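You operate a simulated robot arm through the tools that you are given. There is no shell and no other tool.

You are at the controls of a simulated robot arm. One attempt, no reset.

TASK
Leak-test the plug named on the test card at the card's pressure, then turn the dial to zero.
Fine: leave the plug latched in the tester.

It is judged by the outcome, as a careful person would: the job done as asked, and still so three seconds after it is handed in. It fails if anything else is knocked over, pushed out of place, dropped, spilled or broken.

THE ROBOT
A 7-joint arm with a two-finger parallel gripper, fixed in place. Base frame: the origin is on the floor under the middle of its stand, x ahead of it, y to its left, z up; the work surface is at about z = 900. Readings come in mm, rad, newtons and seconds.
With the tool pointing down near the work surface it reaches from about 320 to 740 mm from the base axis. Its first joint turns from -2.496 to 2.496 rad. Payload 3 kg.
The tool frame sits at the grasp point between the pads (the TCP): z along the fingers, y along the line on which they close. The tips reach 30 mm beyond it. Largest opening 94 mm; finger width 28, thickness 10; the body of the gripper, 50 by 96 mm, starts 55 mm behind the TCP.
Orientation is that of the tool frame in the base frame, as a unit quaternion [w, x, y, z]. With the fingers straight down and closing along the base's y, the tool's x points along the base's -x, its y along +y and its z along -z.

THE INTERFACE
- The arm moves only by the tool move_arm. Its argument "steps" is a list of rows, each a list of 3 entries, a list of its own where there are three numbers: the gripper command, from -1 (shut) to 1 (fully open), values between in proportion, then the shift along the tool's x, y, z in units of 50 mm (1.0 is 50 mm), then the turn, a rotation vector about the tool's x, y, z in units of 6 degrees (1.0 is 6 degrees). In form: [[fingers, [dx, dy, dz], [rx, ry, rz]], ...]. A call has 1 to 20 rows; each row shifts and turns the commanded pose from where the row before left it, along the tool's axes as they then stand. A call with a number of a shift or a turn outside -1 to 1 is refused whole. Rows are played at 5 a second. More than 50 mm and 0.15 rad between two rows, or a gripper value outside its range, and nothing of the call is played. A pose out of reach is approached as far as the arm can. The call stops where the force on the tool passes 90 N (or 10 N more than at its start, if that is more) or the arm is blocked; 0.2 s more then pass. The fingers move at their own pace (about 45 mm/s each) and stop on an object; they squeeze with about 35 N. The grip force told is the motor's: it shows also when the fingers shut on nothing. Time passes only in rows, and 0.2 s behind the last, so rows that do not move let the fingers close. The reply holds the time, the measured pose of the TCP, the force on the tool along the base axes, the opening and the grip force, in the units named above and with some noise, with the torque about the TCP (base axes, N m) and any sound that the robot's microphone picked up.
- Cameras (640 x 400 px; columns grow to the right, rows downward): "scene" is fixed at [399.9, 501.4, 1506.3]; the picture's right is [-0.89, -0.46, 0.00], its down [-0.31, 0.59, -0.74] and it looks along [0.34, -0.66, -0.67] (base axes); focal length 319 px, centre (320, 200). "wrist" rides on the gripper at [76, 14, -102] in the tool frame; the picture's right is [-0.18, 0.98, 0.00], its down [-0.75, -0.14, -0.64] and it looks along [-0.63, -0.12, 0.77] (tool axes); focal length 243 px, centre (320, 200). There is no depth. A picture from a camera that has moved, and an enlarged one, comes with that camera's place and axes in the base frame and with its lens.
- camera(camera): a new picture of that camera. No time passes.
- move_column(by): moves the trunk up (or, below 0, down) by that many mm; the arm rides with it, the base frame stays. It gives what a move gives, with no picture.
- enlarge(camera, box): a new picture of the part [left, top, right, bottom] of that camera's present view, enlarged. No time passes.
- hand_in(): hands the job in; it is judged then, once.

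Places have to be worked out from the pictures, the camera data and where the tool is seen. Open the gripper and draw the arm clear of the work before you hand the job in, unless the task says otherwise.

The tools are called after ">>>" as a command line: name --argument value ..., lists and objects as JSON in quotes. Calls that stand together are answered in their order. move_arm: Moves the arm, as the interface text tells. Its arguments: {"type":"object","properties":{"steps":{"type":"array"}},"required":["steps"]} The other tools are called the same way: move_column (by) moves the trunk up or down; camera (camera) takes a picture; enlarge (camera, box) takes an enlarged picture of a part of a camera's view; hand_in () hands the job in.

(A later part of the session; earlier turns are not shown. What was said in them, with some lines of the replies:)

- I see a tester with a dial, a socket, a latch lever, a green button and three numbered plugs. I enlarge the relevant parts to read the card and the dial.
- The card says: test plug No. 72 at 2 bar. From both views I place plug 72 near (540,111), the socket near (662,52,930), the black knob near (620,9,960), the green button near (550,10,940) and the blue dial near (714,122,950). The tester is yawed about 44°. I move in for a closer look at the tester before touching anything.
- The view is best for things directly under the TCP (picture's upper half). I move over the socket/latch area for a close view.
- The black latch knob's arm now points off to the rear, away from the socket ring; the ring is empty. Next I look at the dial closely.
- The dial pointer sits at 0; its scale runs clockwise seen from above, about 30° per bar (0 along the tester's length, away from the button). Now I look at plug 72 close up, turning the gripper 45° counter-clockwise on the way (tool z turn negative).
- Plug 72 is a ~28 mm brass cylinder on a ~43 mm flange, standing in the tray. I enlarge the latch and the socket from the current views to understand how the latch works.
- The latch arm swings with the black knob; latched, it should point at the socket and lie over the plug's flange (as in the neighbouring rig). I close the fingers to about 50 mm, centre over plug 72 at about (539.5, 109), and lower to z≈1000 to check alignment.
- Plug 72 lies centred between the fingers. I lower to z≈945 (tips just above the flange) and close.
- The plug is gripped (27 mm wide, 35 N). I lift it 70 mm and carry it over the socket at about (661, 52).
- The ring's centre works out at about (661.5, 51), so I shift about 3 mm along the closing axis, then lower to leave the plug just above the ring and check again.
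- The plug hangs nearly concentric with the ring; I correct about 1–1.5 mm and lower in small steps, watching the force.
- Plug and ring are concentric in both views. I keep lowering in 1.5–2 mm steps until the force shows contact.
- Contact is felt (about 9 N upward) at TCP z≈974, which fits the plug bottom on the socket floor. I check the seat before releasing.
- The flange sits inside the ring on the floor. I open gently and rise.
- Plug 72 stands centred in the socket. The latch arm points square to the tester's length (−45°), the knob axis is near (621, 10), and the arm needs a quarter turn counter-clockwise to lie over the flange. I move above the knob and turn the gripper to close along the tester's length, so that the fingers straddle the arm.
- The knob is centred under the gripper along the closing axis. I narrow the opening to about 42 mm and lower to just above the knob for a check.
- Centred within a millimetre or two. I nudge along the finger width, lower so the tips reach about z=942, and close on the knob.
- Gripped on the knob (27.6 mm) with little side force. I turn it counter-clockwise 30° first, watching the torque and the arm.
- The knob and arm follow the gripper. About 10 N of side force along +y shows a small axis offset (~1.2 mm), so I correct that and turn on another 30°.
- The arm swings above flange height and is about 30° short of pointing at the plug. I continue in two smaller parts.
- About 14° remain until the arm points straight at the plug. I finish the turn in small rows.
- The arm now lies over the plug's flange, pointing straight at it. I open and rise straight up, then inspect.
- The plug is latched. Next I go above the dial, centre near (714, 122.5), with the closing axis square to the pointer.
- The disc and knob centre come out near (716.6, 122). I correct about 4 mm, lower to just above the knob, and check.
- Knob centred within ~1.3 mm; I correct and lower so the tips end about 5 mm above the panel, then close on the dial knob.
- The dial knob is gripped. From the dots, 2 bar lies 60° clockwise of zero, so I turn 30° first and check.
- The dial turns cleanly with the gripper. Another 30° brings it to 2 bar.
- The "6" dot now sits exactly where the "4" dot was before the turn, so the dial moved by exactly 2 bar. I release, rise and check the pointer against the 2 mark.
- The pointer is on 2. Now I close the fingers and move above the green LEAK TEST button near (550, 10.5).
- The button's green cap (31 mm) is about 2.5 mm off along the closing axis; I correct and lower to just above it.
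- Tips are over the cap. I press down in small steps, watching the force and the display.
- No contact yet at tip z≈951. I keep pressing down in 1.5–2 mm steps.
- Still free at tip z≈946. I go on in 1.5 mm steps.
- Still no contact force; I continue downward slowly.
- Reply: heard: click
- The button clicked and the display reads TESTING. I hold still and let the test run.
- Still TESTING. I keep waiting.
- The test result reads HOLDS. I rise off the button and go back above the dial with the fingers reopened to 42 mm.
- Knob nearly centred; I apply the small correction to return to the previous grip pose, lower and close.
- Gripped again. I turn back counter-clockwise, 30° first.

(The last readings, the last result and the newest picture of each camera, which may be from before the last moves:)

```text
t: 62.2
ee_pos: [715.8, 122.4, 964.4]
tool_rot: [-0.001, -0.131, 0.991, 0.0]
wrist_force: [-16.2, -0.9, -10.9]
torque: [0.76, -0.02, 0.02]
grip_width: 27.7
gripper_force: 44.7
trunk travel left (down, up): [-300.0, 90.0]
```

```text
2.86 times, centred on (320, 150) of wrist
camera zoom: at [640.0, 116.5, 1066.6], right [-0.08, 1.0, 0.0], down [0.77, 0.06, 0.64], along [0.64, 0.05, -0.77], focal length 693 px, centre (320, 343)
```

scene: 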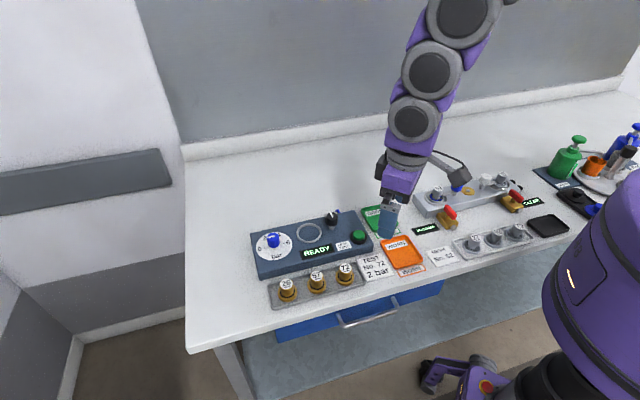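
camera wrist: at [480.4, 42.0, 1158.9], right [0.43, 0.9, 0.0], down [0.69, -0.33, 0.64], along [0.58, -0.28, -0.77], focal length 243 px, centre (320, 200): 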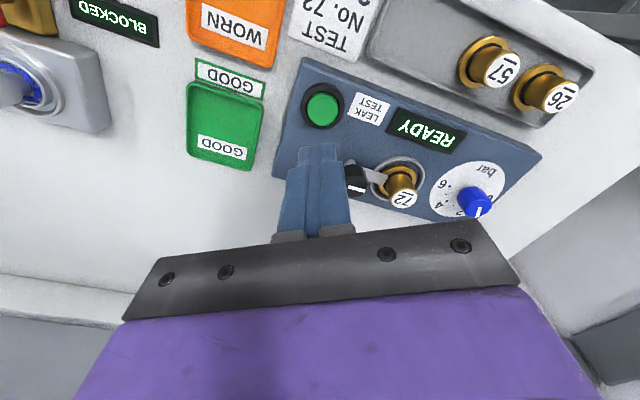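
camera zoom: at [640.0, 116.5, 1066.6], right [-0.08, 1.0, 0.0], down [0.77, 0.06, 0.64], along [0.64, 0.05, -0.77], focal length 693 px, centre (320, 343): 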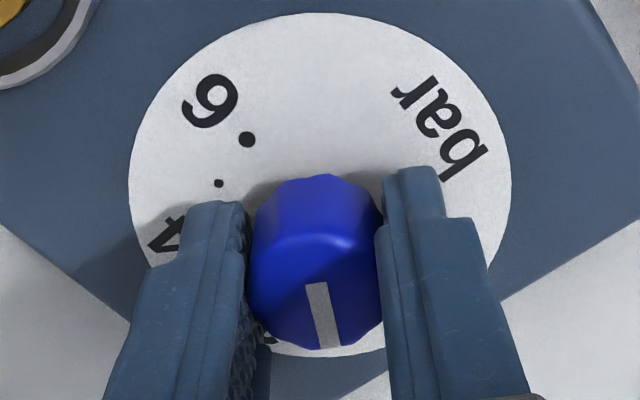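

The turn works, with about 16 N of side force along −x; I shift 1.5 mm that way to relieve it and turn the remaining 30°.

>>> move_arm --steps '[[-1, [0.03, 0, 0], [0, 0, 0]], [-1, [0, 0, 0], [0, 0, -0.9]], [-1, [0, 0, 0], [0, 0, -0.9]], [-1, [0, 0, 0], [0, 0, -0.9]], [-1, [0, 0, 0], [0, 0, -0.9]], [-1, [0, 0, 0], [0, 0, -0.7]], [-1, [0, 0, 0], [0, 0, -0.5]], [-1, [0, 0, 0], [0, 0, -0.2]], [-1, [0, 0, 0], [0, 0, 0]], [-1, [0, 0, 0], [0, 0, 0]]]'

>>> enlarge --camera "wrist" --box '[220, 80, 420, 220]'

>>> enlarge --camera "scene" --box '[240, 215, 310, 265]'

```text
t: 64.4
ee_pos: [716.9, 122.9, 963.6]
tool_rot: [-0.001, -0.383, 0.924, -0.002]
wrist_force: [-7.0, 12.8, -11.0]
torque: [1.12, -0.31, -0.31]
grip_width: 27.6
gripper_force: 44.8
trunk travel left (down, up): [-300.0, 90.0]
```

```text
2.86 times, centred on (320, 150) of wrist
camera zoom: at [653.1, 78.9, 1066.7], right [-0.57, 0.82, 0.0], down [0.63, 0.43, 0.64], along [0.53, 0.36, -0.77], focal length 693 px, centre (320, 343)
```

zoom: 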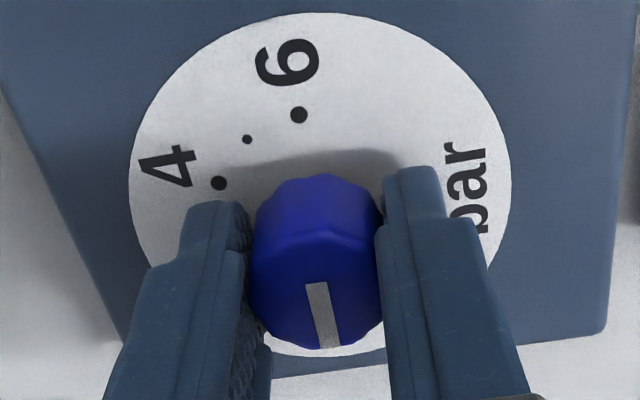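

```text
8.00 times, centred on (275, 240) of scene
camera zoom: at [399.9, 501.4, 1506.3], right [-0.89, -0.46, 0.0], down [-0.31, 0.59, -0.74], along [0.34, -0.66, -0.67], focal length 2553 px, centre (680, -120)
```

zoom: 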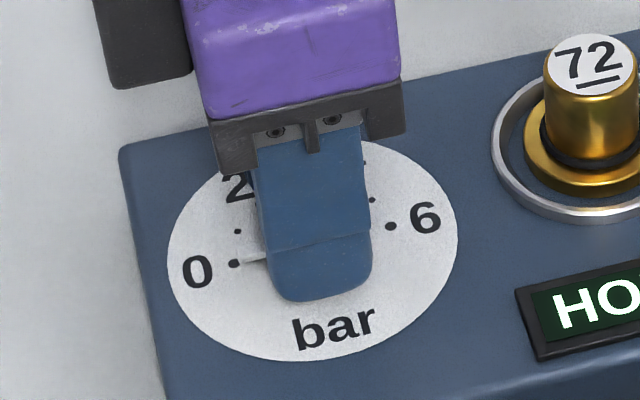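

The torque shows the zero stop (−0.31 N m) and the pointer appears on 0. I release, rise, and check the pointer.

>>> move_arm --steps '[[-0.25, [0, 0, 0], [0, 0, 0]], [-0.106, [0, 0, 0], [0, 0, 0]], [-0.106, [0, 0, 0], [0, 0, 0]], [-0.106, [0, 0, -0.3], [0, 0, 0]], [-0.106, [0, 0, -0.5], [0, 0, 0]], [-0.106, [0, 0, -0.5], [0, 0, 0]], [-0.106, [0, 0, -0.5], [0, 0, 0]], [-0.106, [0, 0, 0], [0, 0, 0]]]'

>>> enlarge --camera "wrist" --box '[220, 60, 420, 200]'

>>> enlarge --camera "scene" --box '[247, 220, 303, 260]'

>>> enlarge --camera "scene" --box '[240, 190, 400, 290]'

```text
t: 66.2
ee_pos: [715.4, 124.1, 1056.1]
tool_rot: [0.0, -0.382, 0.924, -0.001]
wrist_force: [0.1, -0.1, 0.3]
torque: [-0.02, -0.03, -0.02]
grip_width: 41.9
gripper_force: 0.1
trunk travel left (down, up): [-300.0, 90.0]
```

```text
2.86 times, centred on (320, 130) of wrist
camera zoom: at [653.1, 79.0, 1157.8], right [-0.57, 0.82, 0.0], down [0.63, 0.43, 0.64], along [0.53, 0.36, -0.77], focal length 693 px, centre (320, 400)
```

zoom: 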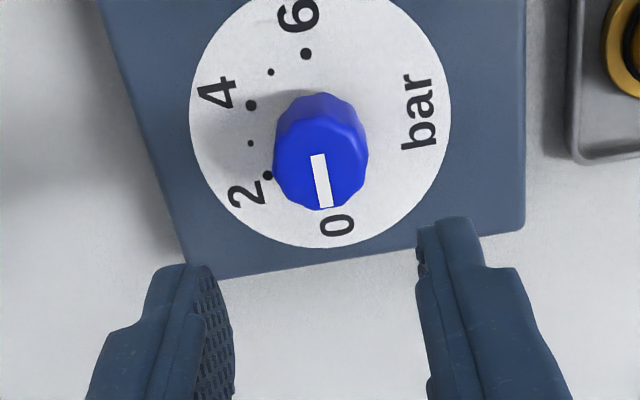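

```text
10.00 times, centred on (275, 240) of scene
camera zoom: at [399.9, 501.4, 1506.3], right [-0.89, -0.46, 0.0], down [-0.31, 0.59, -0.74], along [0.34, -0.66, -0.67], focal length 3192 px, centre (770, -200)
```

zoom: 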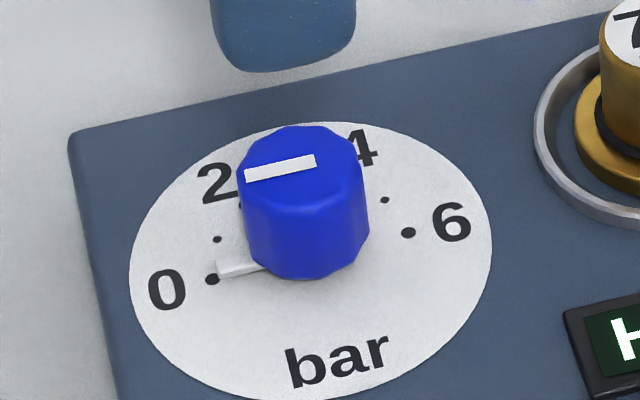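

```text
4.00 times, centred on (320, 240) of scene
camera zoom: at [399.9, 501.4, 1506.3], right [-0.89, -0.46, 0.0], down [-0.31, 0.59, -0.74], along [0.34, -0.66, -0.67], focal length 1277 px, centre (320, 40)
```

zoom: 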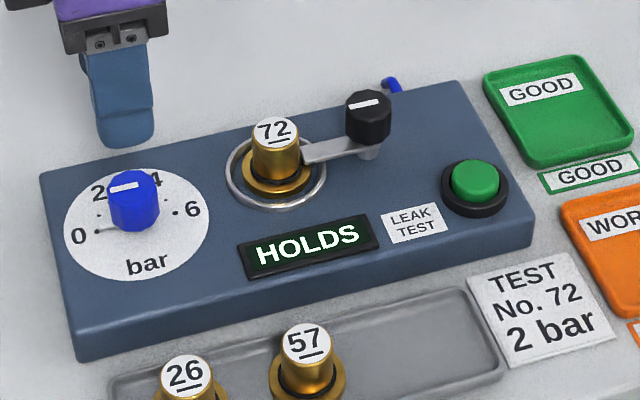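

The pointer is back on 0, the plug is latched, and the display reads HOLDS. I open the gripper and draw the arm up and back, then take a last look.

>>> move_arm --steps '[[0.3, [0, 0, -0.5], [0, 0, 0]], [1, [0.4, 0.15, -0.5], [0, 0, 0]], [1, [0.5, 0.2, -0.5], [0, 0, 0]], [1, [0.5, 0.2, -0.5], [0, 0, 0]], [1, [0.5, 0.2, -0.5], [0, 0, 0]], [1, [0.5, 0.2, -0.5], [0, 0, 0]], [1, [0.4, 0.2, -0.5], [0, 0, 0]], [1, [0, 0, 0], [0, 0, 0]], [1, [0, 0, 0], [0, 0, 0]]]'

>>> camera --camera "scene"

>>> enlarge --camera "scene" --box '[240, 190, 400, 290]'

```text
t: 68.2
ee_pos: [575.4, 65.3, 1232.1]
tool_rot: [0.001, -0.384, 0.923, -0.001]
wrist_force: [0.0, 0.6, 0.2]
torque: [-0.01, -0.02, -0.02]
grip_width: 94.1
gripper_force: 0.0
trunk travel left (down, up): [-300.0, 90.0]
```

```text
taken
```

scene: 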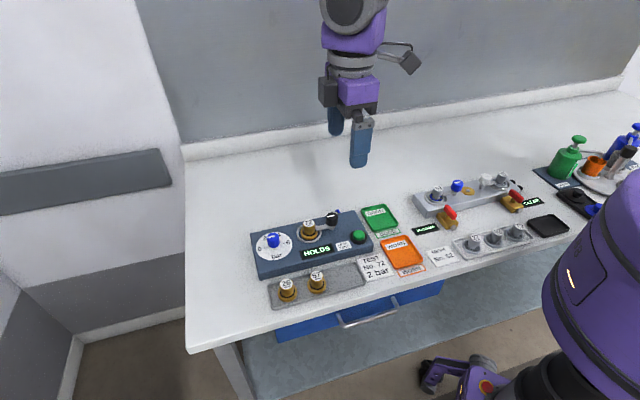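

```text
4.00 times, centred on (320, 240) of scene
camera zoom: at [399.9, 501.4, 1506.3], right [-0.89, -0.46, 0.0], down [-0.31, 0.59, -0.74], along [0.34, -0.66, -0.67], focal length 1277 px, centre (320, 40)
```

zoom: 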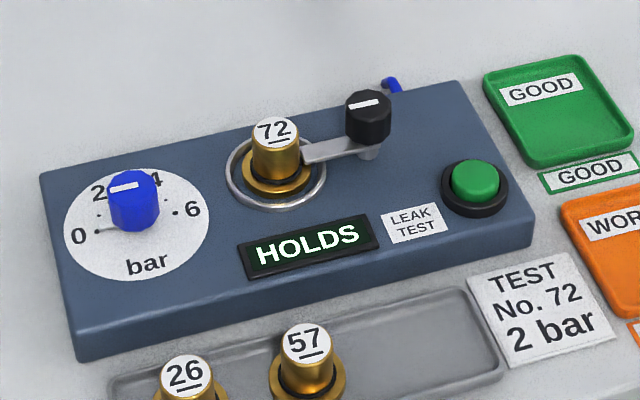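

Plug 72 is latched, the test finished with HOLDS at 2 bar, the dial is at 0, the other things stand where they were, and the arm is clear with the gripper open. I hand the job in.

>>> hand_in

```text
The job is handed in.
```

Plug 72 was leak-tested at 2 bar, and the tester's display read HOLDS.

- **Dial:** It is back at zero. I felt the zero stop, and the pointer sits on the 0 mark.
- **Plug:** I left it latched in the tester, as the task allows.
- **Surroundings:** Nothing else on the bench looked moved in the last picture. The arm is clear with the gripper open.

The job is handed in; no verdict has come back.
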